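You operate a simulated robot arm through the tools that you are given. There is no shell and no other tool. Be economical: measure what you need, move in short steps, check, and stop when the job is done.

You are at the controls of a simulated two-armed robot. One attempt, no reset.

## Task
Open the booth one curtain, take the brush from the track table and put it on the green table, then shut the curtain. Then turn the blue welder volts knob to 17. Then take the angle from the shelf under the bench and leave it on the yellow bench. Then put the red jaw cover on the flip table. Then put the offcut from the blue bench on the test plate there. Then take the tip block on the blue bench and put it away on the gas bench. Keep to this order. Set down upright: tip block.

The check looks at the end state, three seconds after you hand in, the way a careful person would. Anything else that was tipped, shoved, dropped, spilled or broken makes it a failure. A push-on lid holds only when it is set on centred and level and pressed home; a screw cap is set on level and turned clockwise until tight.

## Robot
Two 7-joint arms with fingered hands on one trunk, on a base that drives. Base frame: it is fixed to the floor where the robot stands at the start and does not move with it; the origin is under the middle of the robot, x ahead of it, y to its left, z up. Readings come in mm, degrees, newtons and seconds.
The left shoulder is at the start at [40, 146, 1080], the right one opposite. With the tool pointing down near the work surface each hand reaches from about 100 to 640 mm from the robot's upright axis, wherever it stands, measured 20 degrees to its own side. Places, roughly: angle (12x5x5 cm) [-3900, 600, 500]; blue welder volts knob [2600, -700, 1700]; booth one curtain [9000, 0, 1300]; brush [5000, 750, 750]; flip table [-1700, 1100, 900]; gas bench [900, -5100, 900]; green table [9400, 100, 800]; offcut (4x8x4 cm) [2400, -6400, 900]; red jaw cover (5x10x10 cm) [-5100, 1500, 1000]; test plate [2000, -6000, 1000]; tip block [2250, -6250, 1000]; yellow bench [-5000, 1300, 900]. Payload 4 kg a hand.
The tool frame of a hand sits at the grasp point between the pads (the TCP): z along the fingers, y along the line on which they close. The tips reach 26 mm beyond it. The gripper opens to 148 mm. The gripper's body begins 73 mm behind the TCP. The gripper is a hand of 3 fingers: y runs from the thumb to the fingers, the wrist lies at [0, 0, -224] in the tool frame.
Orientation is that of the tool frame in the base frame, as a unit quaternion [w, x, y, z]. With the fingers straight down and closing along the base's y, the tool's x points along the base's -x, its y along +y and its z along -z.

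## Interface
- The arms move only by the tool arm_command. It takes "left_steps", "right_steps" or both (then of equal length, played together; a hand with none holds still); each is a list of rows, each a list of 2 entries, a list of its own where there are three numbers: the shift along the base's x, y, z in cm, then the turn, a rotation vector about the base's x, y, z in degrees. In form: [[[x, y, z], [ax, ay, az]], ...]. A call has 1 to 8 rows; each row shifts and turns the commanded pose from where the row before left it. Each row takes 0.2 s and may step no farther than 50 mm and 8.6 degrees from the row before; otherwise, the whole call is refused. Where a pose cannot be reached the arm comes as near as it can. A force on the tool above 40 N (or 10 N above the force at the start of the call, whichever is more), or a blocked arm, ends the call early, and 0.2 s more pass. In this call time passes only in rows, and 0.2 s behind the last. The reply holds the time, the measured pose of the TCP, the force on the tool along the base axes, the opening and the grip force, in the units named above and with some noise, with the torque about the TCP (base axes, N m) and any sound that the robot's microphone picked up.
- Cameras (640 x 400 px; columns grow to the right, rows downward): "scene" is now at [102.8, -5.5, 1376.9]; the picture's right is [-0.06, -1.00, 0.00], its down [0.14, -0.01, -0.99] and it looks along [0.99, -0.06, 0.14] (base axes); focal length 279 px, centre (320, 200). "left" rides on the left gripper at [-68, -39, -90] in its tool frame; the picture's right is [0.50, -0.87, 0.00], its down [0.66, 0.38, -0.65] and it looks along [0.57, 0.33, 0.76] (tool axes); focal length 222 px, centre (320, 200). "right" rides on the right gripper at [68, -39, -90] in its tool frame; the picture's right is [0.50, 0.87, 0.00], its down [-0.66, 0.38, -0.65] and it looks along [-0.57, 0.33, 0.76] (tool axes); focal length 222 px, centre (320, 200).
- grab_frame(camera): a new picture of that camera. No time passes.
- lift_body(by): slides the trunk up (or, below 0, down) by that many mm; the arms and the scene camera ride with it, the base frame stays. It gives what a move gives, with no picture.
- steer(legs): drives the robot by 1 to 6 legs, each [ahead, left, turn to the left] in mm, mm and degrees, along the robot's own axes; the way and the turn of a leg run together, so that a leg with both is an arc; at most 1500 mm and 180 degrees a leg. The arms and the cameras ride along, it lands a little off, and it stops where it bumps. It gives what a move gives.
- move_fingers(finger1, finger2, thumb_bend, hand): sets how far each is bent, from 0 (flat) to 100 (curled in); at 30 the hand is open as for a grip, at 70 the pads meet at the TCP. One left out holds its place. A second passes; each finger stops where it meets its share of the squeeze, and holds until it gets a number again. It is the only way to open and close the hand. It gives what a move gives, with no picture; readings hold the bend of each and the force on the fingers (four entries, about 0 where the hand has none), thumb and palm.
- turn_head(pan, tilt): turns the head with the scene camera to pan (to the left, within 86 degrees either way) and tilt (down, from -29 to 69), counted from straight ahead of the robot. It gives what a move gives.
- locate(camera, pixels): for up to 12 pixels [column, row] of the newest picture of that camera ("zoom" is the newest enlarged one), the place [x, y, z] in the base frame of the surface seen there, good to about 2 mm. No time passes.
- enlarge(camera, box): a new picture of the part [left, top, right, bottom] of that camera's present view, enlarged. No time passes.
- hand_in(): hands the job in; it is judged then, once.

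Go step by step. Measure first, check grasps and placings, and put right what went wrong. The budget is 131 turns and 146 pictures, counting those below and the enlarged ones. Unless the task says otherwise, let go and move clear before handing in, and close with one line.

The tools are called after ">>>" as a command line: name --argument value ..., lists and objects as JSON in quotes. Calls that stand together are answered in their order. arm_command: Moves the arms, as the interface text tells. Its arguments: {"type":"object","properties":{"left_steps":{"type":"array","items":{"type":"array"}},"right_steps":{"type":"array","items":{"type":"array"}}},"required":[]} The other tools are called the same way: lift_body (by) slides the trunk up or down; move_fingers (finger1, finger2, thumb_bend, hand) moves the fingers one by one; steer (legs) drives the base; turn_head (pan, tilt) turns the head that bears the scene camera; grab_frame (camera) takes a picture; locate (camera, pixels) gives the place of the surface under pixels of a picture; enlarge (camera, box) takes an enlarged picture of a part of a camera's view; hand_in () hands the job in.

At the start:

```text
time_s: 0.0
left_ee_pos: [403.4, 203.6, 1275.1]
left_ee_rot: [0.001, 0.0, 1.0, 0.0]
left_ft_force: [0.8, 0.2, -0.3]
left_moment: [-0.02, 0.01, -0.03]
left_opening: 147.8
left_finger_force: 0.0
left_shape: jaw
left_bend: [30.0, 30.0, 30.0]
left_finger forces: [0.2, 0.0, 0.0, 0.1, 0.0, 0.0]
right_ee_pos: [340.7, -171.9, 1347.0]
right_ee_rot: [-0.001, 0.0, 1.0, 0.001]
right_ft_force: [-1.0, 0.0, 0.6]
right_moment: [0.01, 0.02, 0.01]
right_opening: 147.8
right_finger_force: 0.1
right_shape: jaw
right_bend: [30.0, 30.0, 30.0]
right_finger forces: [0.0, 0.0, 0.0, 0.0, 0.0, 0.0]
trunk travel left (down, up): [-250.0, 256.0]
robot x, y, heading: [-2.2, -2.5, -0.1]
head pan, tilt: [-3.7, -7.8]
```

scene: 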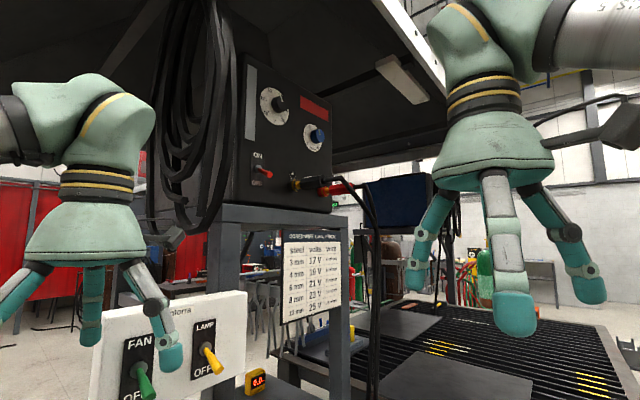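
right: 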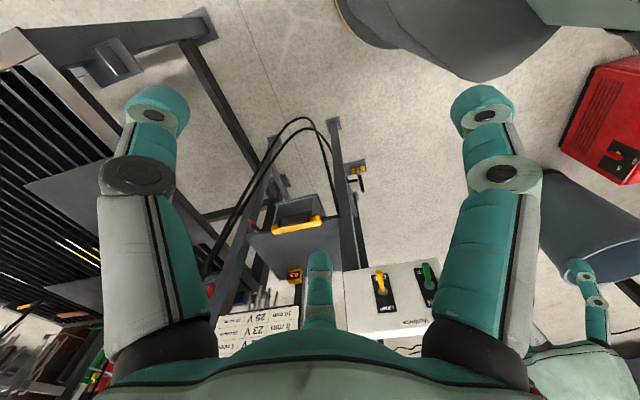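
left: 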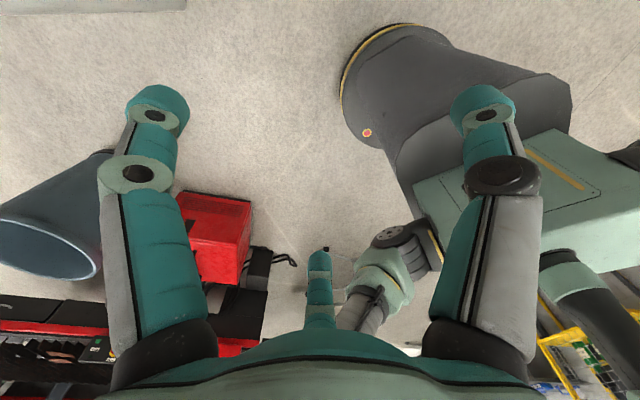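

The scene shows a welder panel with two knobs (around 275,105 and 318,135) and a slatted bench ahead right. I'll look around first to map the way.

>>> turn_head --pan 60 --tilt 10

>>> grab_frame --camera "scene"

>>> turn_head --pan -60 --tilt 10

>>> grab_frame --camera "scene"

>>> turn_head --pan 0 --tilt 20

>>> grab_frame --camera "scene"

```text
time_s: 1.3
left_ee_pos: [403.7, 202.1, 1274.9]
left_ee_rot: [0.001, 0.0, 1.0, -0.001]
left_ft_force: [0.6, -0.1, -1.0]
left_moment: [-0.01, 0.03, 0.01]
left_opening: 147.9
left_finger_force: 0.0
left_shape: jaw
left_bend: [30.0, 30.0, 30.0]
left_finger forces: [0.0, 0.0, 0.0, 0.1, 0.1, 0.0]
right_ee_pos: [340.5, -172.0, 1346.4]
right_ee_rot: [-0.001, 0.0, 1.0, 0.001]
right_ft_force: [0.8, 0.3, 0.4]
right_moment: [-0.01, -0.02, 0.01]
right_opening: 148.0
right_finger_force: 0.0
right_shape: jaw
right_bend: [30.0, 30.0, 30.0]
right_finger forces: [0.0, 0.1, 0.0, 0.1, 0.0, 0.0]
trunk travel left (down, up): [-250.0, 256.0]
robot x, y, heading: [-0.6, -1.7, -0.0]
head pan, tilt: [60.0, 10.0]
```

```text
142 pictures are left
```

scene: 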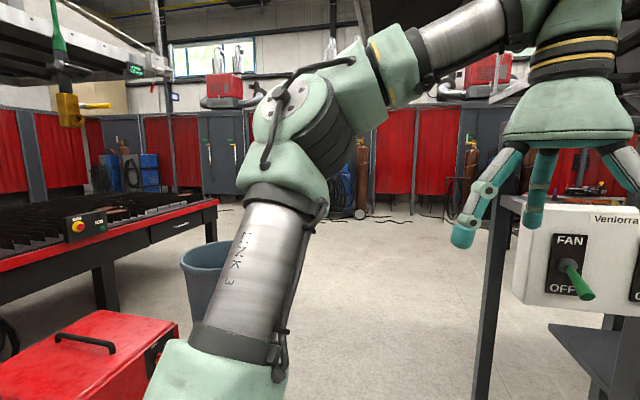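

```text
time_s: 3.3
left_ee_pos: [403.4, 203.6, 1274.5]
left_ee_rot: [0.001, 0.0, 1.0, 0.0]
left_ft_force: [-0.9, 0.2, 0.1]
left_moment: [-0.01, 0.02, 0.02]
left_opening: 147.7
left_finger_force: 0.0
left_shape: jaw
left_bend: [30.0, 30.0, 30.0]
left_finger forces: [0.0, 0.1, 0.1, 0.0, 0.1, 0.1]
right_ee_pos: [340.8, -172.2, 1346.0]
right_ee_rot: [-0.001, 0.001, 1.0, 0.001]
right_ft_force: [-0.3, -0.2, -0.4]
right_moment: [0.01, 0.02, 0.0]
right_opening: 147.7
right_finger_force: 0.1
right_shape: jaw
right_bend: [30.0, 30.0, 30.0]
right_finger forces: [0.0, 0.0, 0.0, 0.1, 0.0, 0.1]
trunk travel left (down, up): [-250.0, 256.0]
robot x, y, heading: [-2.3, 2.6, 0.2]
head pan, tilt: [-60.0, 10.0]
```

```text
141 pictures are left
```

scene: 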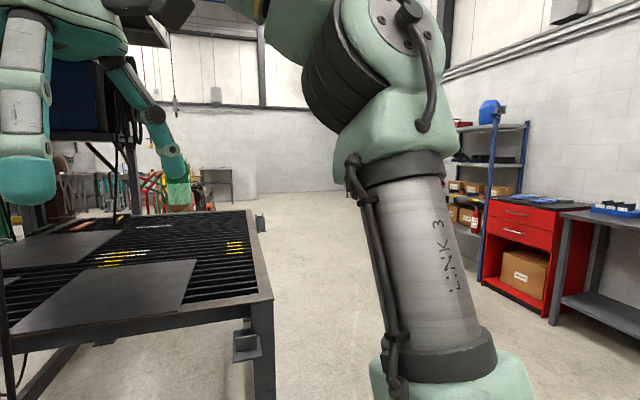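

```text
time_s: 4.6
left_ee_pos: [403.7, 203.4, 1274.8]
left_ee_rot: [0.001, 0.001, 1.0, 0.0]
left_ft_force: [0.4, -0.4, 0.1]
left_moment: [0.02, 0.03, 0.01]
left_opening: 147.8
left_finger_force: 0.0
left_shape: jaw
left_bend: [30.0, 30.0, 30.0]
left_finger forces: [0.0, 0.0, 0.1, 0.0, 0.1, 0.0]
right_ee_pos: [341.1, -171.0, 1346.6]
right_ee_rot: [-0.001, 0.001, 1.0, 0.001]
right_ft_force: [0.5, 0.6, 0.2]
right_moment: [0.03, 0.0, 0.0]
right_opening: 148.0
right_finger_force: 0.0
right_shape: jaw
right_bend: [30.0, 30.0, 30.0]
right_finger forces: [0.0, 0.0, 0.0, 0.1, 0.0, 0.1]
trunk travel left (down, up): [-250.0, 256.0]
robot x, y, heading: [1.2, -0.6, 0.1]
head pan, tilt: [0.0, 20.0]
```

```text
140 pictures are left
```

scene: 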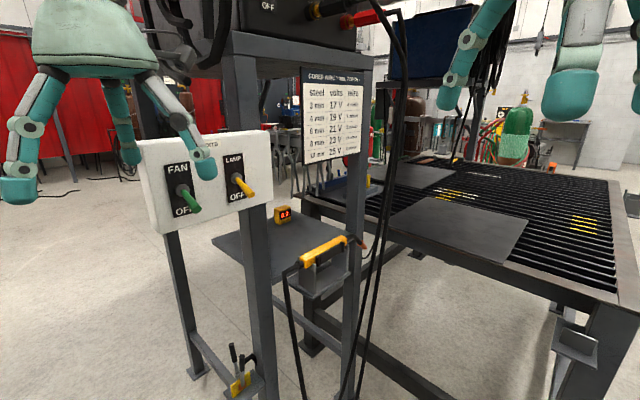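

The chart stand sits ahead; I'll locate obstacles in this view for a map.

>>> locate --camera "scene" --pixels '[[150, 180], [255, 260], [350, 150], [195, 370], [300, 345], [355, 395], [430, 60], [620, 290], [330, 200], [70, 190], [300, 270], [440, 165]]'

>>> turn_head --pan -5 --tilt -15

>>> grab_frame --camera "scene"

>>> locate --camera "scene" --pixels '[[280, 140], [318, 170], [240, 110], [330, 200], [390, 240], [100, 280], [560, 330], [390, 60]]'

```text
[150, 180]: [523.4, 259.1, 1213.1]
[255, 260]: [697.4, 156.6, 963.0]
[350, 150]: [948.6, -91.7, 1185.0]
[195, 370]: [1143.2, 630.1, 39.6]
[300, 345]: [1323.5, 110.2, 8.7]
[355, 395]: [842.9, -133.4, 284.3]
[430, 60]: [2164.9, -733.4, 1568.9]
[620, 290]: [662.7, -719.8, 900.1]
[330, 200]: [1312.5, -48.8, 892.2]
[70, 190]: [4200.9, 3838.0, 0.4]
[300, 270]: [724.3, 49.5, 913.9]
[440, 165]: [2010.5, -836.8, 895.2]
```

```text
time_s: 5.7
left_ee_pos: [404.4, 203.9, 1274.5]
left_ee_rot: [-0.001, -0.001, 1.0, 0.0]
left_ft_force: [-0.9, 0.2, -0.1]
left_moment: [0.01, 0.0, -0.04]
left_opening: 148.1
left_finger_force: 0.0
left_shape: jaw
left_bend: [30.0, 30.0, 30.0]
left_finger forces: [0.0, 0.1, 0.1, 0.1, 0.1, 0.0]
right_ee_pos: [341.9, -171.0, 1345.6]
right_ee_rot: [-0.001, 0.0, 1.0, 0.0]
right_ft_force: [0.6, -0.1, 0.1]
right_moment: [0.0, 0.03, -0.02]
right_opening: 147.8
right_finger_force: 0.0
right_shape: jaw
right_bend: [30.0, 30.0, 30.0]
right_finger forces: [0.0, 0.1, 0.0, 0.0, 0.0, 0.1]
trunk travel left (down, up): [-250.0, 256.0]
robot x, y, heading: [1.6, 0.5, -0.0]
head pan, tilt: [-5.0, -15.0]
```

```text
139 pictures are left
```

scene: 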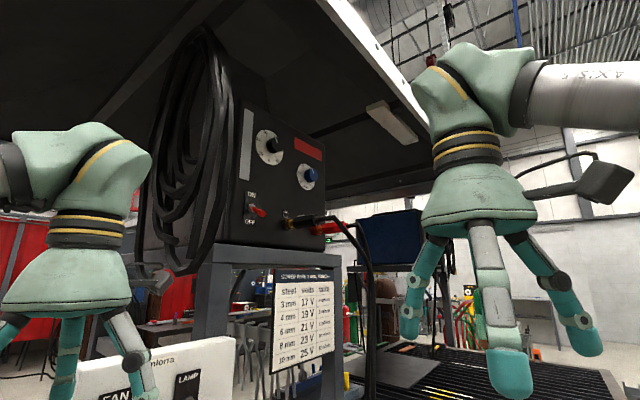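

```text
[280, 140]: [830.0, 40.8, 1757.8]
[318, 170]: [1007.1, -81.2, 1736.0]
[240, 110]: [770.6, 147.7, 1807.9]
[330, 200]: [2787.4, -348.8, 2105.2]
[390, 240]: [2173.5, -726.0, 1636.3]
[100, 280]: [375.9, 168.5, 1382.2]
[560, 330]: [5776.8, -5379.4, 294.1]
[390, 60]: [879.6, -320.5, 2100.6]
```

The near black welder sits at (830..1000, -80..150, 1750), while a blue box stands at (2170,-730,1600), probably the blue welder. I'll survey the floor to the left and ahead for the drive to the booth.

>>> turn_head --pan 35 --tilt 20

>>> grab_frame --camera "scene"

>>> turn_head --pan 80 --tilt 30

>>> grab_frame --camera "scene"

>>> locate --camera "scene" --pixels '[[100, 130], [210, 190], [230, 260], [320, 380], [300, 160], [380, 130], [560, 100], [440, 260], [170, 280], [60, 380]]'

```text
time_s: 6.7
left_ee_pos: [402.9, 203.8, 1275.6]
left_ee_rot: [0.0, 0.0, 1.0, -0.001]
left_ft_force: [-0.4, -0.6, -0.1]
left_moment: [0.01, -0.02, 0.02]
left_opening: 148.1
left_finger_force: 0.0
left_shape: jaw
left_bend: [30.0, 30.0, 30.0]
left_finger forces: [0.0, 0.1, 0.0, 0.0, 0.1, 0.0]
right_ee_pos: [341.6, -172.2, 1346.2]
right_ee_rot: [-0.001, 0.0, 1.0, 0.001]
right_ft_force: [0.0, 0.1, 0.5]
right_moment: [-0.03, -0.01, -0.02]
right_opening: 148.1
right_finger_force: 0.0
right_shape: jaw
right_bend: [30.0, 30.0, 30.0]
right_finger forces: [0.0, 0.0, 0.0, 0.0, 0.0, 0.0]
trunk travel left (down, up): [-250.0, 256.0]
robot x, y, heading: [0.7, -2.0, 0.0]
head pan, tilt: [35.0, 20.0]
```

```text
138 pictures are left
```

scene: 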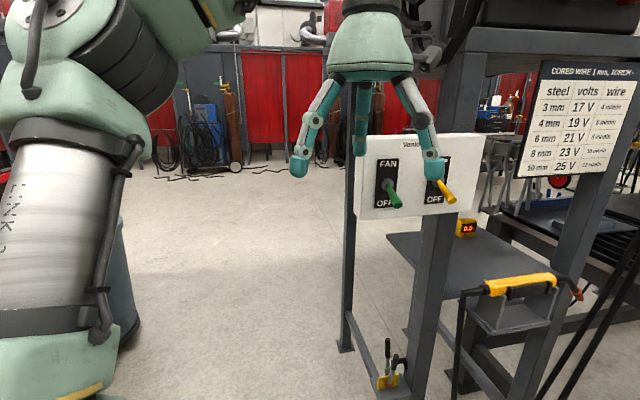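

```text
time_s: 7.8
left_ee_pos: [402.4, 205.1, 1275.3]
left_ee_rot: [0.0, 0.0, 1.0, 0.0]
left_ft_force: [0.0, 0.1, -0.3]
left_moment: [-0.01, -0.03, 0.01]
left_opening: 147.9
left_finger_force: 0.0
left_shape: jaw
left_bend: [30.0, 30.0, 30.0]
left_finger forces: [0.0, 0.1, 0.0, 0.0, 0.0, 0.1]
right_ee_pos: [341.6, -171.3, 1347.2]
right_ee_rot: [-0.001, 0.0, 1.0, 0.001]
right_ft_force: [-0.7, -0.3, -0.3]
right_moment: [-0.01, -0.05, 0.04]
right_opening: 147.8
right_finger_force: 0.0
right_shape: jaw
right_bend: [30.0, 30.0, 30.0]
right_finger forces: [0.0, 0.0, 0.1, 0.1, 0.0, 0.0]
trunk travel left (down, up): [-250.0, 256.0]
robot x, y, heading: [4.0, -2.9, -0.3]
head pan, tilt: [80.0, 30.0]
```

```text
137 pictures are left
```

scene: 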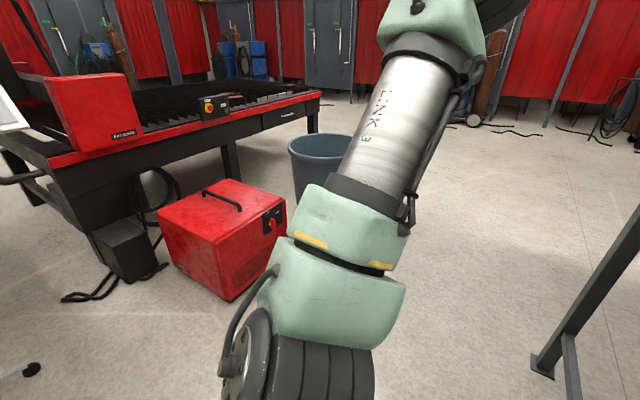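

```text
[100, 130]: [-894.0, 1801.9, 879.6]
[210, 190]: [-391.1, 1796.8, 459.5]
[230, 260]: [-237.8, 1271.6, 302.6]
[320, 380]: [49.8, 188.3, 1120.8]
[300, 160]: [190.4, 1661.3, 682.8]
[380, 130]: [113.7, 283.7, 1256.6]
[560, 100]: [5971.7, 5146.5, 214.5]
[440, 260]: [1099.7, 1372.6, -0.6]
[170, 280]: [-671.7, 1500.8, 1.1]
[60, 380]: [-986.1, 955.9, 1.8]
```

Clear floor lies between the bucket (300,1700) and the stand's left legs (1100,650). I'll drive through there and look ahead.

>>> steer --legs '[[600, 1050, 0], [1000, 300, 0]]'

>>> turn_head --pan -20 --tilt 5

>>> grab_frame --camera "scene"

>>> locate --camera "scene" --pixels '[[300, 200], [350, 250], [250, 200], [200, 200], [400, 250], [320, 300], [300, 150], [260, 250]]'

>>> turn_head --pan 20 --tilt 5

>>> grab_frame --camera "scene"

```text
time_s: 10.4
left_ee_pos: [548.7, 462.9, 1277.3]
left_ee_rot: [0.0, 0.005, 1.0, 0.0]
left_ft_force: [-0.6, 0.8, -0.5]
left_moment: [-0.06, -0.01, 0.0]
left_opening: 147.8
left_finger_force: 0.0
left_shape: jaw
left_bend: [30.0, 30.0, 30.0]
left_finger forces: [0.0, 0.0, 0.0, 0.1, 0.0, 0.0]
right_ee_pos: [481.5, 84.8, 1348.6]
right_ee_rot: [0.005, 0.013, 1.0, 0.004]
right_ft_force: [-10.5, -22.6, 0.7]
right_moment: [0.41, -0.17, -1.11]
right_opening: 147.9
right_finger_force: 0.1
right_shape: jaw
right_bend: [30.0, 44.0, 30.0]
right_finger forces: [0.1, 23.5, 0.0, 0.0, 0.0, 0.0]
trunk travel left (down, up): [-250.0, 256.0]
robot x, y, heading: [146.8, 262.9, -0.5]
head pan, tilt: [80.0, 30.0]
stopped in leg 1: the force on the tool passed its limit at 58 N (the readings are from after the stop); the commanded pose is now the measured one
```

```text
time_s: 12.1
left_ee_pos: [548.5, 458.4, 1277.5]
left_ee_rot: [0.002, 0.005, 1.0, 0.003]
left_ft_force: [0.0, -0.9, -0.8]
left_moment: [0.01, -0.01, 0.01]
left_opening: 147.9
left_finger_force: 0.0
left_shape: jaw
left_bend: [30.0, 30.0, 30.0]
left_finger forces: [0.0, 0.0, 0.0, 0.0, 0.0, 0.1]
right_ee_pos: [480.8, 82.7, 1347.5]
right_ee_rot: [0.004, 0.009, 1.0, 0.006]
right_ft_force: [-14.9, -19.8, 3.6]
right_moment: [0.43, -0.48, -0.79]
right_opening: 147.6
right_finger_force: 0.1
right_shape: jaw
right_bend: [30.0, 42.0, 30.0]
right_finger forces: [0.0, 23.8, 0.0, 0.0, 0.1, 0.0]
trunk travel left (down, up): [-250.0, 256.0]
robot x, y, heading: [147.7, 264.9, -0.7]
head pan, tilt: [-20.0, 5.0]
```

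```text
136 pictures are left
```

scene: 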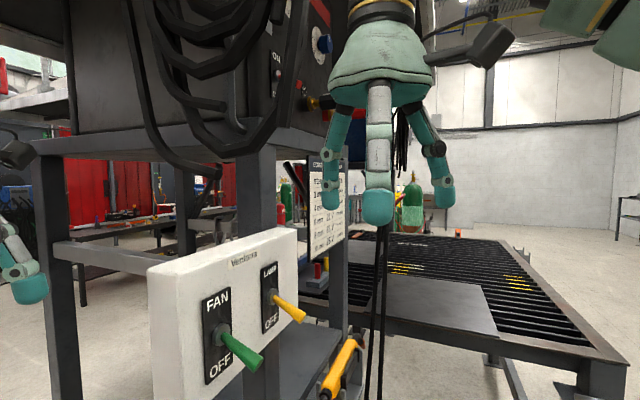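

```text
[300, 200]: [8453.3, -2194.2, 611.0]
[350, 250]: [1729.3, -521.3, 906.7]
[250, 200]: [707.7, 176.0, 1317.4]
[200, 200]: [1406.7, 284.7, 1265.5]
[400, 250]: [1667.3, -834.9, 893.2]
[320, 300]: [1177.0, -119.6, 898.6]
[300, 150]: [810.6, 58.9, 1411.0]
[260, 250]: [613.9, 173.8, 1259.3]
```

```text
time_s: 13.2
left_ee_pos: [547.9, 458.1, 1278.1]
left_ee_rot: [0.002, 0.005, 1.0, 0.002]
left_ft_force: [-0.2, -0.1, 0.0]
left_moment: [0.01, 0.0, -0.04]
left_opening: 148.0
left_finger_force: 0.1
left_shape: jaw
left_bend: [30.0, 30.0, 30.0]
left_finger forces: [0.0, 0.1, 0.1, 0.0, 0.0, 0.0]
right_ee_pos: [481.0, 82.4, 1349.8]
right_ee_rot: [0.003, 0.009, 1.0, 0.006]
right_ft_force: [-13.9, -21.2, 5.1]
right_moment: [0.48, -0.49, -0.95]
right_opening: 147.5
right_finger_force: 0.1
right_shape: jaw
right_bend: [30.0, 42.0, 30.0]
right_finger forces: [0.0, 25.0, 0.0, 0.0, 0.0, 0.0]
trunk travel left (down, up): [-250.0, 256.0]
robot x, y, heading: [146.4, 262.8, -0.5]
head pan, tilt: [20.0, 5.0]
```

```text
135 pictures are left
```

scene: 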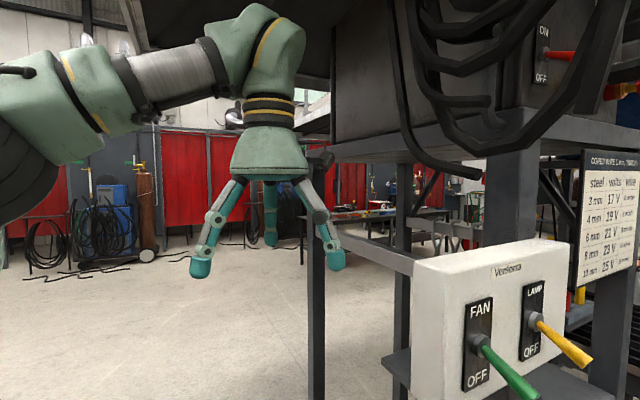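

The right hand's finger caught the stand/post at about (520,110,1320). I'll back off, tuck both hands closer to the body, and check.

>>> steer --legs '[[-250, -100, 0]]'

>>> arm_command --left_steps '[[[-4.5, 0, 0], [0, 0, 0]], [[-4.5, 0, 0], [0, 0, 0]], [[-4.5, 0, 0], [0, 0, 0]]]' --right_steps '[[[-4.5, 0, 0], [0, 0, 0]], [[-4.5, 0, 0], [0, 0, 0]], [[-2, 0, 0], [0, 0, 0]]]'

>>> turn_head --pan 0 --tilt 0

>>> grab_frame --camera "scene"

>>> grab_frame --camera "right"

```text
time_s: 15.1
left_ee_pos: [306.0, 366.3, 1273.5]
left_ee_rot: [0.0, 0.005, 1.0, 0.001]
left_ft_force: [-0.5, 0.6, -1.1]
left_moment: [-0.02, -0.02, -0.01]
left_opening: 147.6
left_finger_force: 0.2
left_shape: jaw
left_bend: [30.0, 30.0, 30.0]
left_finger forces: [0.1, 0.1, 0.0, 0.1, 0.0, 0.0]
right_ee_pos: [237.3, -10.5, 1348.0]
right_ee_rot: [0.001, 0.009, 1.0, 0.004]
right_ft_force: [0.1, 0.4, -0.1]
right_moment: [0.02, 0.05, 0.01]
right_opening: 148.0
right_finger_force: 0.0
right_shape: jaw
right_bend: [30.0, 30.0, 30.0]
right_finger forces: [0.1, 0.0, 0.0, 0.1, 0.1, 0.0]
trunk travel left (down, up): [-250.0, 256.0]
robot x, y, heading: [-101.4, 165.2, -0.3]
head pan, tilt: [20.0, 5.0]
```

```text
time_s: 15.9
left_ee_pos: [167.4, 364.7, 1273.5]
left_ee_rot: [0.0, 0.005, 1.0, 0.001]
left_ft_force: [-0.2, -0.5, 0.4]
left_moment: [0.0, -0.02, 0.01]
left_opening: 147.9
left_finger_force: 0.0
left_shape: jaw
left_bend: [30.0, 30.0, 30.0]
left_finger forces: [0.0, 0.0, 0.0, 0.1, 0.0, 0.0]
right_ee_pos: [127.4, -4.9, 1340.9]
right_ee_rot: [0.002, 0.01, 1.0, 0.004]
right_ft_force: [0.1, 0.9, 0.3]
right_moment: [-0.04, -0.04, 0.01]
right_opening: 147.7
right_finger_force: 0.1
right_shape: jaw
right_bend: [30.0, 30.0, 30.0]
right_finger forces: [0.0, 0.0, 0.0, 0.2, 0.0, 0.0]
right hand out of reach, approached as far as the arm can: row 2, 3
trunk travel left (down, up): [-250.0, 256.0]
robot x, y, heading: [-98.0, 168.2, -0.8]
head pan, tilt: [20.0, 5.0]
```

```text
time_s: 16.7
left_ee_pos: [168.0, 365.5, 1273.9]
left_ee_rot: [-0.001, 0.006, 1.0, 0.001]
left_ft_force: [0.0, -0.8, -0.2]
left_moment: [0.03, 0.02, 0.05]
left_opening: 147.8
left_finger_force: 0.0
left_shape: jaw
left_bend: [30.0, 30.0, 30.0]
left_finger forces: [0.1, 0.1, 0.0, 0.0, 0.0, 0.0]
right_ee_pos: [130.2, -4.8, 1339.5]
right_ee_rot: [0.001, 0.009, 1.0, 0.005]
right_ft_force: [0.1, 0.9, 0.0]
right_moment: [-0.02, 0.0, -0.03]
right_opening: 147.8
right_finger_force: 0.0
right_shape: jaw
right_bend: [30.0, 30.0, 30.0]
right_finger forces: [0.0, 0.1, 0.0, 0.0, 0.0, 0.0]
trunk travel left (down, up): [-250.0, 256.0]
robot x, y, heading: [-99.8, 166.0, -0.4]
head pan, tilt: [0.0, 0.0]
```

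```text
134 pictures are left
```

scene: 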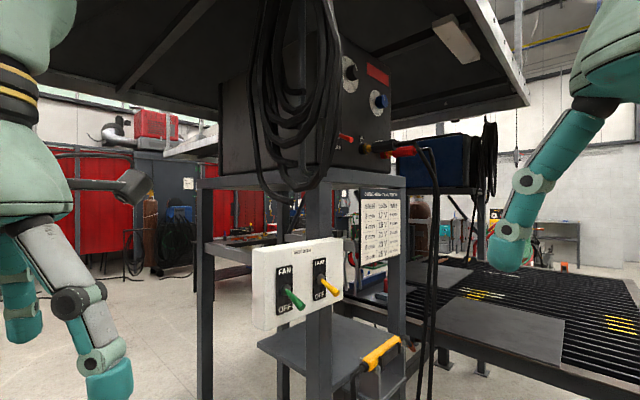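

```text
133 pictures are left
```

right: 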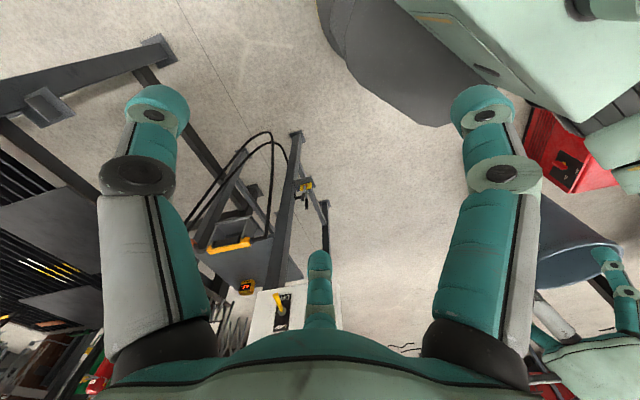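

The hand is free and the stand looks intact. I'll check the panel's switches and the display near (690 in base) closely, since the orange readout may have changed.

>>> enlarge --camera "scene" --box '[220, 30, 460, 180]'

>>> enlarge --camera "right" --box '[200, 220, 340, 340]'

>>> locate --camera "scene" --pixels '[[255, 250], [345, 250], [203, 300], [318, 220], [270, 330], [400, 250], [205, 200], [300, 370]]'

```text
2.67 times, centred on (340, 105) of scene
```

zoom: 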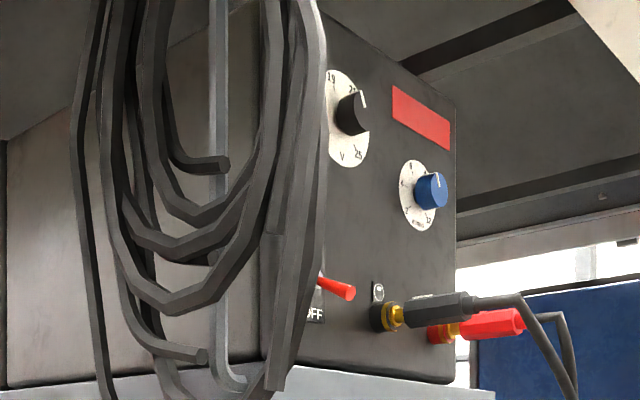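

```text
3.33 times, centred on (270, 280) of right
```

zoom: 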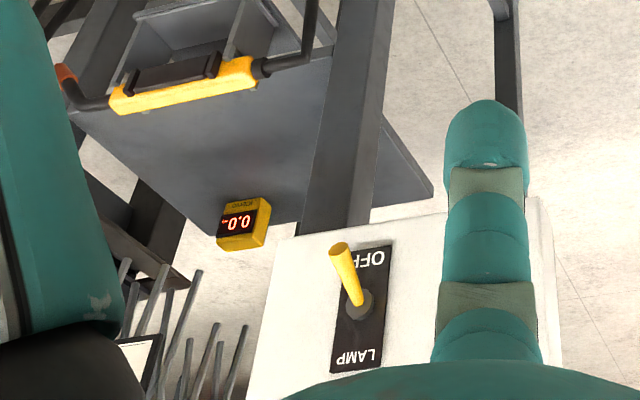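

```text
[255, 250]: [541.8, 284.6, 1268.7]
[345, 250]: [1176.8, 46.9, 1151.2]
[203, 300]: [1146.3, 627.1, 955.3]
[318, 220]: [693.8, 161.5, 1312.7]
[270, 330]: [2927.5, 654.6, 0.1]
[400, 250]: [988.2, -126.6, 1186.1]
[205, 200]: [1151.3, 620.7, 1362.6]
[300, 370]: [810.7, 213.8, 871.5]
```

The readout is still 0.0 and the switches are unchanged, so no harm done. I'll go around the panel's corner (542,285), keeping further left.

>>> steer --legs '[[240, 640, 0], [460, 360, 0], [800, 150, 0]]'

>>> turn_head --pan -20 --tilt 5

>>> grab_frame --camera "scene"

>>> turn_head --pan 20 --tilt 5

>>> grab_frame --camera "scene"

```text
time_s: 27.3
left_ee_pos: [1665.5, 1495.6, 1273.9]
left_ee_rot: [0.0, 0.008, 1.0, 0.001]
left_ft_force: [-1.0, 0.4, 0.0]
left_moment: [0.01, 0.02, 0.0]
left_opening: 148.0
left_finger_force: 0.1
left_shape: jaw
left_bend: [30.0, 30.0, 30.0]
left_finger forces: [0.0, 0.1, 0.0, 0.0, 0.0, 0.0]
right_ee_pos: [1625.5, 1126.2, 1340.9]
right_ee_rot: [0.003, 0.013, 1.0, 0.005]
right_ft_force: [-0.9, 0.1, -0.4]
right_moment: [-0.02, -0.02, 0.0]
right_opening: 147.9
right_finger_force: 0.1
right_shape: jaw
right_bend: [30.0, 30.0, 30.0]
right_finger forces: [0.0, 0.0, 0.1, 0.1, 0.1, 0.0]
trunk travel left (down, up): [-250.0, 256.0]
robot x, y, heading: [1395.0, 1298.3, -1.0]
head pan, tilt: [0.0, 0.0]
```

```text
time_s: 28.1
left_ee_pos: [1666.1, 1496.3, 1274.5]
left_ee_rot: [0.0, 0.01, 1.0, 0.001]
left_ft_force: [-0.1, -0.1, 0.1]
left_moment: [0.02, 0.0, 0.02]
left_opening: 148.0
left_finger_force: 0.0
left_shape: jaw
left_bend: [30.0, 30.0, 30.0]
left_finger forces: [0.1, 0.1, 0.0, 0.0, 0.0, 0.0]
right_ee_pos: [1625.6, 1126.3, 1340.0]
right_ee_rot: [0.002, 0.012, 1.0, 0.006]
right_ft_force: [0.6, 0.8, 0.3]
right_moment: [-0.02, -0.02, 0.01]
right_opening: 148.1
right_finger_force: 0.0
right_shape: jaw
right_bend: [30.0, 30.0, 30.0]
right_finger forces: [0.0, 0.1, 0.0, 0.0, 0.1, 0.1]
trunk travel left (down, up): [-250.0, 256.0]
robot x, y, heading: [1397.8, 1299.6, -0.9]
head pan, tilt: [-20.0, 5.0]
```

```text
130 pictures are left
```

scene: 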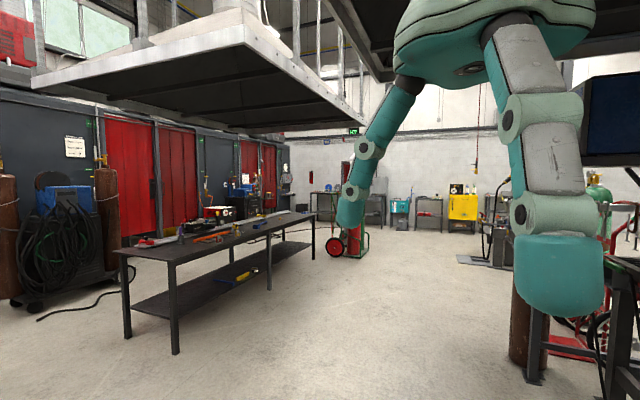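

```text
time_s: 29.2
left_ee_pos: [1665.2, 1497.3, 1274.0]
left_ee_rot: [-0.001, 0.008, 1.0, 0.001]
left_ft_force: [0.4, 0.8, 1.3]
left_moment: [-0.01, 0.02, 0.0]
left_opening: 148.0
left_finger_force: 0.1
left_shape: jaw
left_bend: [30.0, 30.0, 30.0]
left_finger forces: [0.1, 0.1, 0.0, 0.0, 0.0, 0.1]
right_ee_pos: [1625.8, 1126.3, 1340.0]
right_ee_rot: [0.003, 0.012, 1.0, 0.006]
right_ft_force: [0.1, -0.7, 0.0]
right_moment: [0.02, 0.01, -0.02]
right_opening: 147.8
right_finger_force: 0.1
right_shape: jaw
right_bend: [30.0, 30.0, 30.0]
right_finger forces: [0.1, 0.0, 0.1, 0.0, 0.0, 0.0]
trunk travel left (down, up): [-250.0, 256.0]
robot x, y, heading: [1400.1, 1300.5, -1.0]
head pan, tilt: [20.0, 5.0]
```

```text
129 pictures are left
```

scene: 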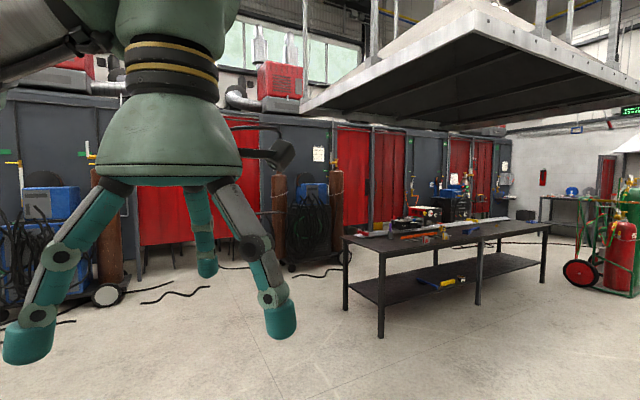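

The table in the middle (340–550, 230) should be the track table; booths with red curtains lie along the wall. I'll locate them.

>>> locate --camera "scene" --pixels '[[345, 237], [548, 222], [380, 335], [545, 280], [245, 190], [355, 180], [387, 180], [460, 160], [482, 165], [320, 155], [345, 255], [605, 285]]'

>>> enlarge --camera "scene" --box '[330, 100, 570, 250]'

```text
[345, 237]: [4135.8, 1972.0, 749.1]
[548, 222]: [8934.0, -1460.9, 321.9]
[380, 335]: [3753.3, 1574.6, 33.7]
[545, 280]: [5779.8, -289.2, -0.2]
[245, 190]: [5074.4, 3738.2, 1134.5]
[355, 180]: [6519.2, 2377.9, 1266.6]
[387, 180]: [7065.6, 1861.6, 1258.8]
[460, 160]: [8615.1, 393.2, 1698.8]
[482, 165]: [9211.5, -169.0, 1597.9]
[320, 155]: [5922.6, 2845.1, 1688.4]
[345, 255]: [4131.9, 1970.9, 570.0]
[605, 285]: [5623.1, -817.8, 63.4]
```

```text
2.67 times, centred on (450, 175) of scene
```

zoom: 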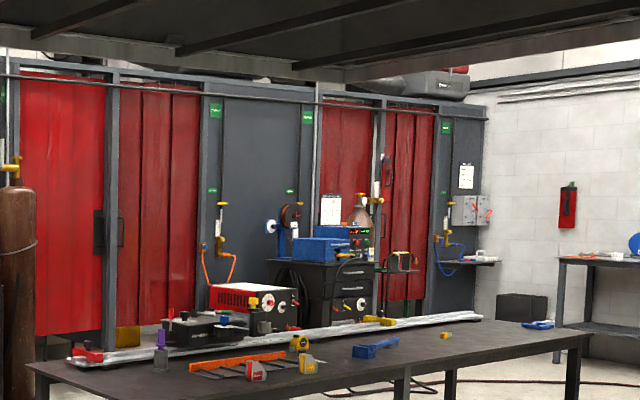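

The booth wall and table both run diagonally (direction about -43°); booth one is at the far end. I'll turn to that heading and drive along the table's near side, viewing the brush on the way.

>>> steer --legs '[[0, 0, -42.4], [1480, 650, 0], [1480, 650, 0]]'

>>> turn_head --pan 15 --tilt 10

>>> grab_frame --camera "scene"

>>> turn_head --pan 75 --tilt 20

>>> grab_frame --camera "scene"

```text
refused: leg 2 is longer than a leg can be; nothing moved
```

```text
time_s: 29.9
left_ee_pos: [1666.6, 1497.0, 1274.6]
left_ee_rot: [0.0, 0.008, 1.0, 0.001]
left_ft_force: [-0.4, 0.3, 0.8]
left_moment: [0.02, -0.01, -0.01]
left_opening: 148.0
left_finger_force: 0.1
left_shape: jaw
left_bend: [30.0, 30.0, 30.0]
left_finger forces: [0.0, 0.0, 0.0, 0.0, 0.0, 0.1]
right_ee_pos: [1625.8, 1125.7, 1340.3]
right_ee_rot: [0.002, 0.012, 1.0, 0.004]
right_ft_force: [-0.1, -0.9, 0.6]
right_moment: [0.03, 0.02, 0.03]
right_opening: 147.8
right_finger_force: 0.0
right_shape: jaw
right_bend: [30.0, 30.0, 30.0]
right_finger forces: [0.0, 0.0, 0.0, 0.0, 0.0, 0.0]
trunk travel left (down, up): [-250.0, 256.0]
robot x, y, heading: [1392.6, 1300.4, -1.1]
head pan, tilt: [15.0, 10.0]
```

```text
127 pictures are left
```

scene: 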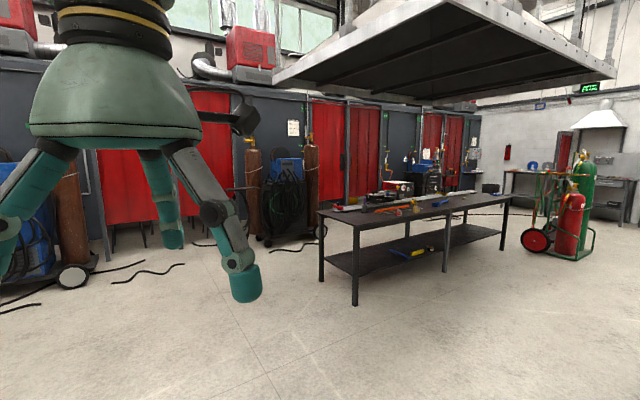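

```text
time_s: 31.2
left_ee_pos: [1666.0, 1495.7, 1273.8]
left_ee_rot: [0.001, 0.009, 1.0, 0.001]
left_ft_force: [0.2, 0.7, 0.2]
left_moment: [-0.02, -0.02, 0.0]
left_opening: 147.7
left_finger_force: 0.1
left_shape: jaw
left_bend: [30.0, 30.0, 30.0]
left_finger forces: [0.1, 0.0, 0.0, 0.0, 0.1, 0.0]
right_ee_pos: [1625.1, 1126.1, 1339.7]
right_ee_rot: [0.003, 0.012, 1.0, 0.005]
right_ft_force: [0.4, 0.2, 0.1]
right_moment: [0.0, 0.01, -0.04]
right_opening: 147.9
right_finger_force: 0.1
right_shape: jaw
right_bend: [30.0, 30.0, 30.0]
right_finger forces: [0.1, 0.0, 0.0, 0.0, 0.1, 0.0]
trunk travel left (down, up): [-250.0, 256.0]
robot x, y, heading: [1395.0, 1298.9, -0.9]
head pan, tilt: [75.0, 20.0]
```

```text
126 pictures are left
```

scene: 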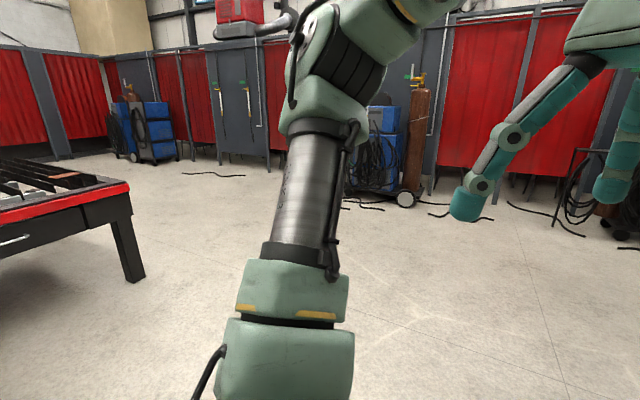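

The leg was too long; I'll split it into three.

>>> steer --legs '[[0, 0, -42.4], [1000, 440, 0], [1000, 440, 0], [960, 420, 0]]'

>>> turn_head --pan 15 --tilt 10

>>> grab_frame --camera "scene"

>>> locate --camera "scene" --pixels '[[320, 200], [400, 200], [460, 200], [520, 200], [580, 220], [500, 250], [350, 230], [350, 260], [250, 200], [420, 300], [560, 260], [600, 200]]'

>>> turn_head --pan 75 --tilt 20

>>> grab_frame --camera "scene"

```text
time_s: 48.9
left_ee_pos: [4772.4, 174.3, 1274.4]
left_ee_rot: [0.001, 0.367, 0.93, 0.002]
left_ft_force: [0.1, 0.0, 0.1]
left_moment: [0.0, 0.04, -0.01]
left_opening: 147.7
left_finger_force: 0.1
left_shape: jaw
left_bend: [30.0, 30.0, 30.0]
left_finger forces: [0.0, 0.1, 0.0, 0.1, 0.0, 0.0]
right_ee_pos: [4493.7, -72.5, 1341.6]
right_ee_rot: [0.004, 0.372, 0.928, 0.004]
right_ft_force: [-0.1, 0.1, 0.8]
right_moment: [0.03, 0.01, -0.02]
right_opening: 148.0
right_finger_force: 0.1
right_shape: jaw
right_bend: [30.0, 30.0, 30.0]
right_finger forces: [0.1, 0.0, 0.2, 0.0, 0.0, 0.0]
trunk travel left (down, up): [-250.0, 256.0]
robot x, y, heading: [4441.0, 205.7, -43.3]
head pan, tilt: [75.0, 20.0]
```

```text
time_s: 50.2
left_ee_pos: [4772.6, 173.8, 1272.8]
left_ee_rot: [0.0, 0.367, 0.93, 0.0]
left_ft_force: [-1.1, -0.3, 0.9]
left_moment: [-0.02, 0.0, 0.0]
left_opening: 147.9
left_finger_force: 0.1
left_shape: jaw
left_bend: [30.0, 30.0, 30.0]
left_finger forces: [0.0, 0.0, 0.0, 0.0, 0.0, 0.0]
right_ee_pos: [4494.5, -71.5, 1339.9]
right_ee_rot: [0.004, 0.371, 0.928, 0.004]
right_ft_force: [-0.3, 0.1, -1.0]
right_moment: [0.02, 0.0, 0.01]
right_opening: 148.1
right_finger_force: 0.0
right_shape: jaw
right_bend: [30.0, 30.0, 30.0]
right_finger forces: [0.0, 0.0, 0.0, 0.0, 0.0, 0.0]
trunk travel left (down, up): [-250.0, 256.0]
robot x, y, heading: [4436.9, 212.1, -43.4]
head pan, tilt: [15.0, 10.0]
```

```text
125 pictures are left
```

scene: 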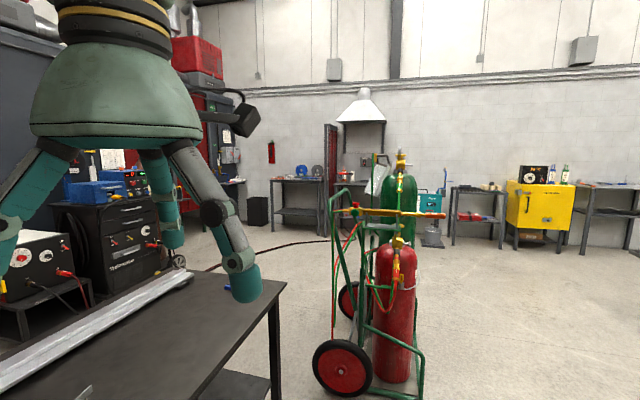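

```text
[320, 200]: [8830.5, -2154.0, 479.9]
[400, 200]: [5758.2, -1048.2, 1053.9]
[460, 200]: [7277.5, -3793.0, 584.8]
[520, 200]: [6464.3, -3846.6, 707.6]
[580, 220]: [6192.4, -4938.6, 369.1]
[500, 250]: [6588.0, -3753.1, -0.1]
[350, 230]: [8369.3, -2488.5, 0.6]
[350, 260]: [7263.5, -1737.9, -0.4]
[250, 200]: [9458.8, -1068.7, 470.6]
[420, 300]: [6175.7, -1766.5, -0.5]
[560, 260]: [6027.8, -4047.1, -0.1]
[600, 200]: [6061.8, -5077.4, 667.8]
```

```text
time_s: 51.5
left_ee_pos: [4773.1, 173.5, 1274.6]
left_ee_rot: [0.0, 0.368, 0.93, 0.001]
left_ft_force: [0.5, -0.6, -0.3]
left_moment: [-0.02, 0.03, 0.0]
left_opening: 147.9
left_finger_force: 0.2
left_shape: jaw
left_bend: [30.0, 30.0, 30.0]
left_finger forces: [0.0, 0.0, 0.1, 0.0, 0.0, 0.0]
right_ee_pos: [4493.6, -72.4, 1340.9]
right_ee_rot: [0.005, 0.371, 0.929, 0.004]
right_ft_force: [-1.0, -0.1, 0.5]
right_moment: [-0.01, 0.03, 0.0]
right_opening: 148.2
right_finger_force: 0.0
right_shape: jaw
right_bend: [30.0, 30.0, 30.0]
right_finger forces: [0.0, 0.0, 0.0, 0.0, 0.0, 0.1]
trunk travel left (down, up): [-250.0, 256.0]
robot x, y, heading: [4441.0, 209.9, -43.1]
head pan, tilt: [75.0, 20.0]
```

```text
124 pictures are left
```

scene: 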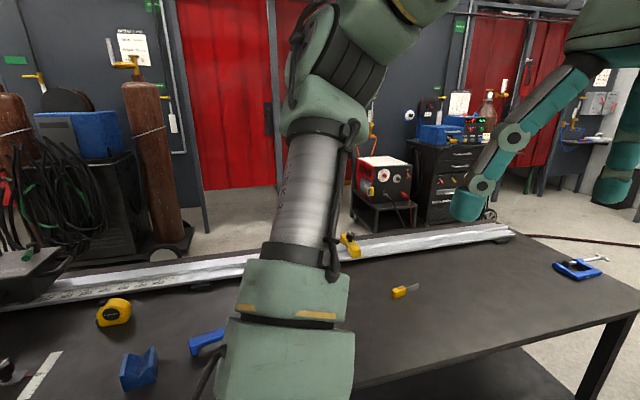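

Brush is likely the blue item near (205,340). The gas cart blocks the table's end; I'll measure its footprint and plan around it, and look at booth one.

>>> turn_head --pan 10 --tilt 20

>>> grab_frame --camera "scene"

>>> locate --camera "scene" --pixels '[[300, 320], [330, 340], [385, 360], [400, 150], [310, 260], [250, 230], [180, 240], [280, 180], [200, 160], [150, 200], [230, 370], [400, 300]]'

>>> turn_head --pan -40 --tilt 20

>>> grab_frame --camera "scene"

```text
time_s: 52.9
left_ee_pos: [4771.8, 173.6, 1274.2]
left_ee_rot: [0.0, 0.368, 0.93, 0.001]
left_ft_force: [1.0, -0.3, -0.4]
left_moment: [0.01, -0.02, -0.01]
left_opening: 147.9
left_finger_force: 0.0
left_shape: jaw
left_bend: [30.0, 30.0, 30.0]
left_finger forces: [0.0, 0.0, 0.0, 0.0, 0.0, 0.0]
right_ee_pos: [4493.2, -71.5, 1340.6]
right_ee_rot: [0.004, 0.371, 0.929, 0.004]
right_ft_force: [0.3, 0.2, -0.3]
right_moment: [0.02, 0.01, 0.03]
right_opening: 147.9
right_finger_force: 0.1
right_shape: jaw
right_bend: [30.0, 30.0, 30.0]
right_finger forces: [0.1, 0.0, 0.1, 0.0, 0.0, 0.0]
trunk travel left (down, up): [-250.0, 256.0]
robot x, y, heading: [4442.1, 209.6, -43.4]
head pan, tilt: [10.0, 20.0]
```

```text
123 pictures are left
```

scene: 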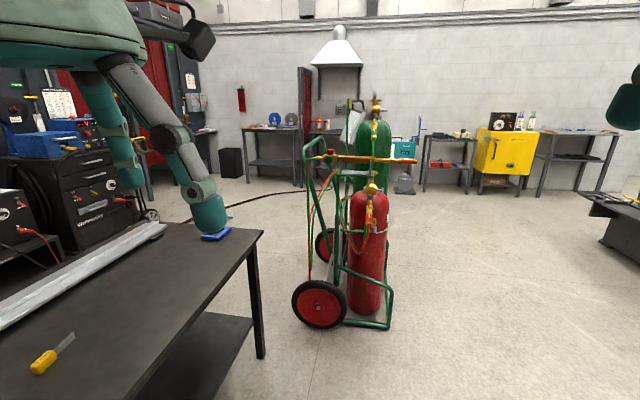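

```text
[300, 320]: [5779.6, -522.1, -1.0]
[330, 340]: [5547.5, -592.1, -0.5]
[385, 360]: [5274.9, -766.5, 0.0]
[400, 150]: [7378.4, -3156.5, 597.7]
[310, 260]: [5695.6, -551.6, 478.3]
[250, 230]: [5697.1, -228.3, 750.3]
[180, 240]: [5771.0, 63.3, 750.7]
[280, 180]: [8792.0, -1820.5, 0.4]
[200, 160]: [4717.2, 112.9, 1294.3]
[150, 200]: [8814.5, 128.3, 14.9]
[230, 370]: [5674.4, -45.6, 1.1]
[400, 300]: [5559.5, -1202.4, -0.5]
```

```text
time_s: 54.0
left_ee_pos: [4772.4, 174.1, 1273.2]
left_ee_rot: [0.001, 0.368, 0.93, 0.001]
left_ft_force: [0.0, 0.3, -1.5]
left_moment: [-0.02, -0.03, 0.0]
left_opening: 147.9
left_finger_force: 0.0
left_shape: jaw
left_bend: [30.0, 30.0, 30.0]
left_finger forces: [0.1, 0.0, 0.1, 0.0, 0.0, 0.1]
right_ee_pos: [4494.1, -72.6, 1341.6]
right_ee_rot: [0.005, 0.373, 0.928, 0.004]
right_ft_force: [0.0, 0.0, -1.3]
right_moment: [-0.02, -0.01, -0.02]
right_opening: 147.8
right_finger_force: 0.1
right_shape: jaw
right_bend: [30.0, 30.0, 30.0]
right_finger forces: [0.1, 0.0, 0.0, 0.0, 0.0, 0.0]
trunk travel left (down, up): [-250.0, 256.0]
robot x, y, heading: [4442.0, 209.4, -43.4]
head pan, tilt: [-40.0, 20.0]
```

```text
122 pictures are left
```

scene: 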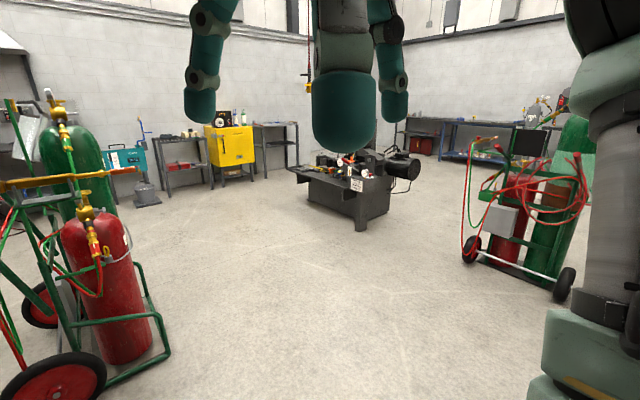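

There's open floor on the right of the cart. I'll drive round it and stop before booth one, facing the wall.

>>> steer --legs '[[712, -854, 0], [900, -25, 0], [900, -25, 0], [600, 700, 0], [500, 650, 0]]'

>>> turn_head --pan 60 --tilt 10

>>> grab_frame --camera "scene"

```text
time_s: 76.7
left_ee_pos: [7720.1, -1748.6, 1274.1]
left_ee_rot: [0.0, 0.33, 0.944, 0.002]
left_ft_force: [0.3, -0.8, 0.3]
left_moment: [0.01, -0.02, 0.02]
left_opening: 147.9
left_finger_force: 0.0
left_shape: jaw
left_bend: [30.0, 30.0, 30.0]
left_finger forces: [0.1, 0.0, 0.0, 0.0, 0.0, 0.1]
right_ee_pos: [7462.6, -2016.4, 1340.0]
right_ee_rot: [0.004, 0.333, 0.943, 0.004]
right_ft_force: [0.3, -0.5, 0.1]
right_moment: [-0.02, 0.03, 0.02]
right_opening: 148.0
right_finger_force: 0.0
right_shape: jaw
right_bend: [30.0, 30.0, 30.0]
right_finger forces: [0.0, 0.1, 0.0, 0.0, 0.0, 0.1]
trunk travel left (down, up): [-250.0, 256.0]
robot x, y, heading: [7388.8, -1737.9, -38.3]
head pan, tilt: [-40.0, 20.0]
```

```text
time_s: 78.5
left_ee_pos: [7720.5, -1747.7, 1273.8]
left_ee_rot: [0.0, 0.33, 0.944, 0.001]
left_ft_force: [0.0, 0.6, 0.4]
left_moment: [0.0, -0.03, 0.02]
left_opening: 148.0
left_finger_force: 0.1
left_shape: jaw
left_bend: [30.0, 30.0, 30.0]
left_finger forces: [0.0, 0.0, 0.0, 0.0, 0.1, 0.0]
right_ee_pos: [7462.7, -2016.2, 1340.6]
right_ee_rot: [0.004, 0.333, 0.943, 0.004]
right_ft_force: [0.1, 0.8, 1.1]
right_moment: [-0.02, 0.03, 0.03]
right_opening: 148.1
right_finger_force: 0.1
right_shape: jaw
right_bend: [30.0, 30.0, 30.0]
right_finger forces: [0.0, 0.0, 0.1, 0.0, 0.1, 0.0]
trunk travel left (down, up): [-250.0, 256.0]
robot x, y, heading: [7389.1, -1742.6, -38.4]
head pan, tilt: [60.0, 10.0]
```

```text
121 pictures are left
```

scene: 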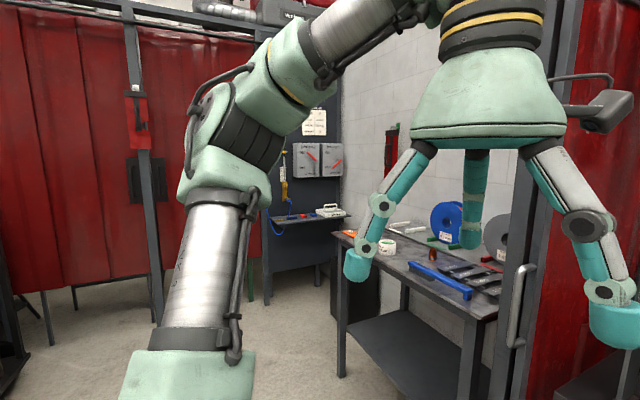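

I'm at (7389,-1740), heading -38. I'll turn to face the booth wall (heading 47) and look.

>>> steer --legs '[[0, 0, 85]]'

>>> turn_head --pan 0 --tilt 5

>>> grab_frame --camera "scene"

>>> locate --camera "scene" --pixels '[[320, 150], [250, 150], [350, 250], [400, 200], [280, 250], [320, 300], [300, 100], [420, 250], [220, 250], [380, 280]]'

```text
time_s: 82.5
left_ee_pos: [7429.4, -1408.2, 1274.7]
left_ee_rot: [0.0, -0.388, 0.922, 0.001]
left_ft_force: [-1.2, -0.4, 0.4]
left_moment: [-0.01, -0.03, 0.0]
left_opening: 147.9
left_finger_force: 0.0
left_shape: jaw
left_bend: [30.0, 30.0, 30.0]
left_finger forces: [0.0, 0.1, 0.0, 0.0, 0.1, 0.0]
right_ee_pos: [7670.4, -1692.2, 1340.5]
right_ee_rot: [0.001, -0.384, 0.923, 0.005]
right_ft_force: [0.5, 1.0, -0.3]
right_moment: [0.01, -0.04, -0.03]
right_opening: 147.8
right_finger_force: 0.0
right_shape: jaw
right_bend: [30.0, 30.0, 30.0]
right_finger forces: [0.0, 0.0, 0.0, 0.0, 0.1, 0.0]
trunk travel left (down, up): [-250.0, 256.0]
robot x, y, heading: [7384.3, -1738.2, 45.8]
head pan, tilt: [60.0, 10.0]
```

```text
time_s: 83.8
left_ee_pos: [7428.5, -1407.8, 1273.6]
left_ee_rot: [-0.001, -0.387, 0.922, 0.001]
left_ft_force: [-0.5, 1.0, 0.1]
left_moment: [0.01, 0.01, 0.01]
left_opening: 147.9
left_finger_force: 0.0
left_shape: jaw
left_bend: [30.0, 30.0, 30.0]
left_finger forces: [0.1, 0.0, 0.0, 0.0, 0.0, 0.1]
right_ee_pos: [7669.7, -1692.2, 1339.4]
right_ee_rot: [0.0, -0.385, 0.923, 0.006]
right_ft_force: [-0.5, 0.4, -0.8]
right_moment: [0.05, 0.0, 0.02]
right_opening: 148.0
right_finger_force: 0.0
right_shape: jaw
right_bend: [30.0, 30.0, 30.0]
right_finger forces: [0.0, 0.0, 0.0, 0.0, 0.1, 0.0]
trunk travel left (down, up): [-250.0, 256.0]
robot x, y, heading: [7386.4, -1739.7, 45.8]
head pan, tilt: [0.0, 5.0]
```

```text
120 pictures are left
```

scene: 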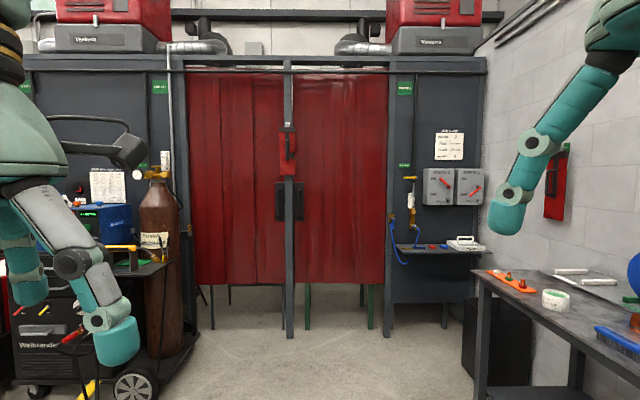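

```text
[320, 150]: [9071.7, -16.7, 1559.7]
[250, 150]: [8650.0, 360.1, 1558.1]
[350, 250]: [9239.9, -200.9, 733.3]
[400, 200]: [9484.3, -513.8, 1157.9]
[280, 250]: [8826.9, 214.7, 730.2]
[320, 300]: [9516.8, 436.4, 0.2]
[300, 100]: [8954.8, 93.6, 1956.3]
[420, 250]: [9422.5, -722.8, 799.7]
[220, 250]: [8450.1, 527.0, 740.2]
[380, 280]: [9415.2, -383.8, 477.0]
```

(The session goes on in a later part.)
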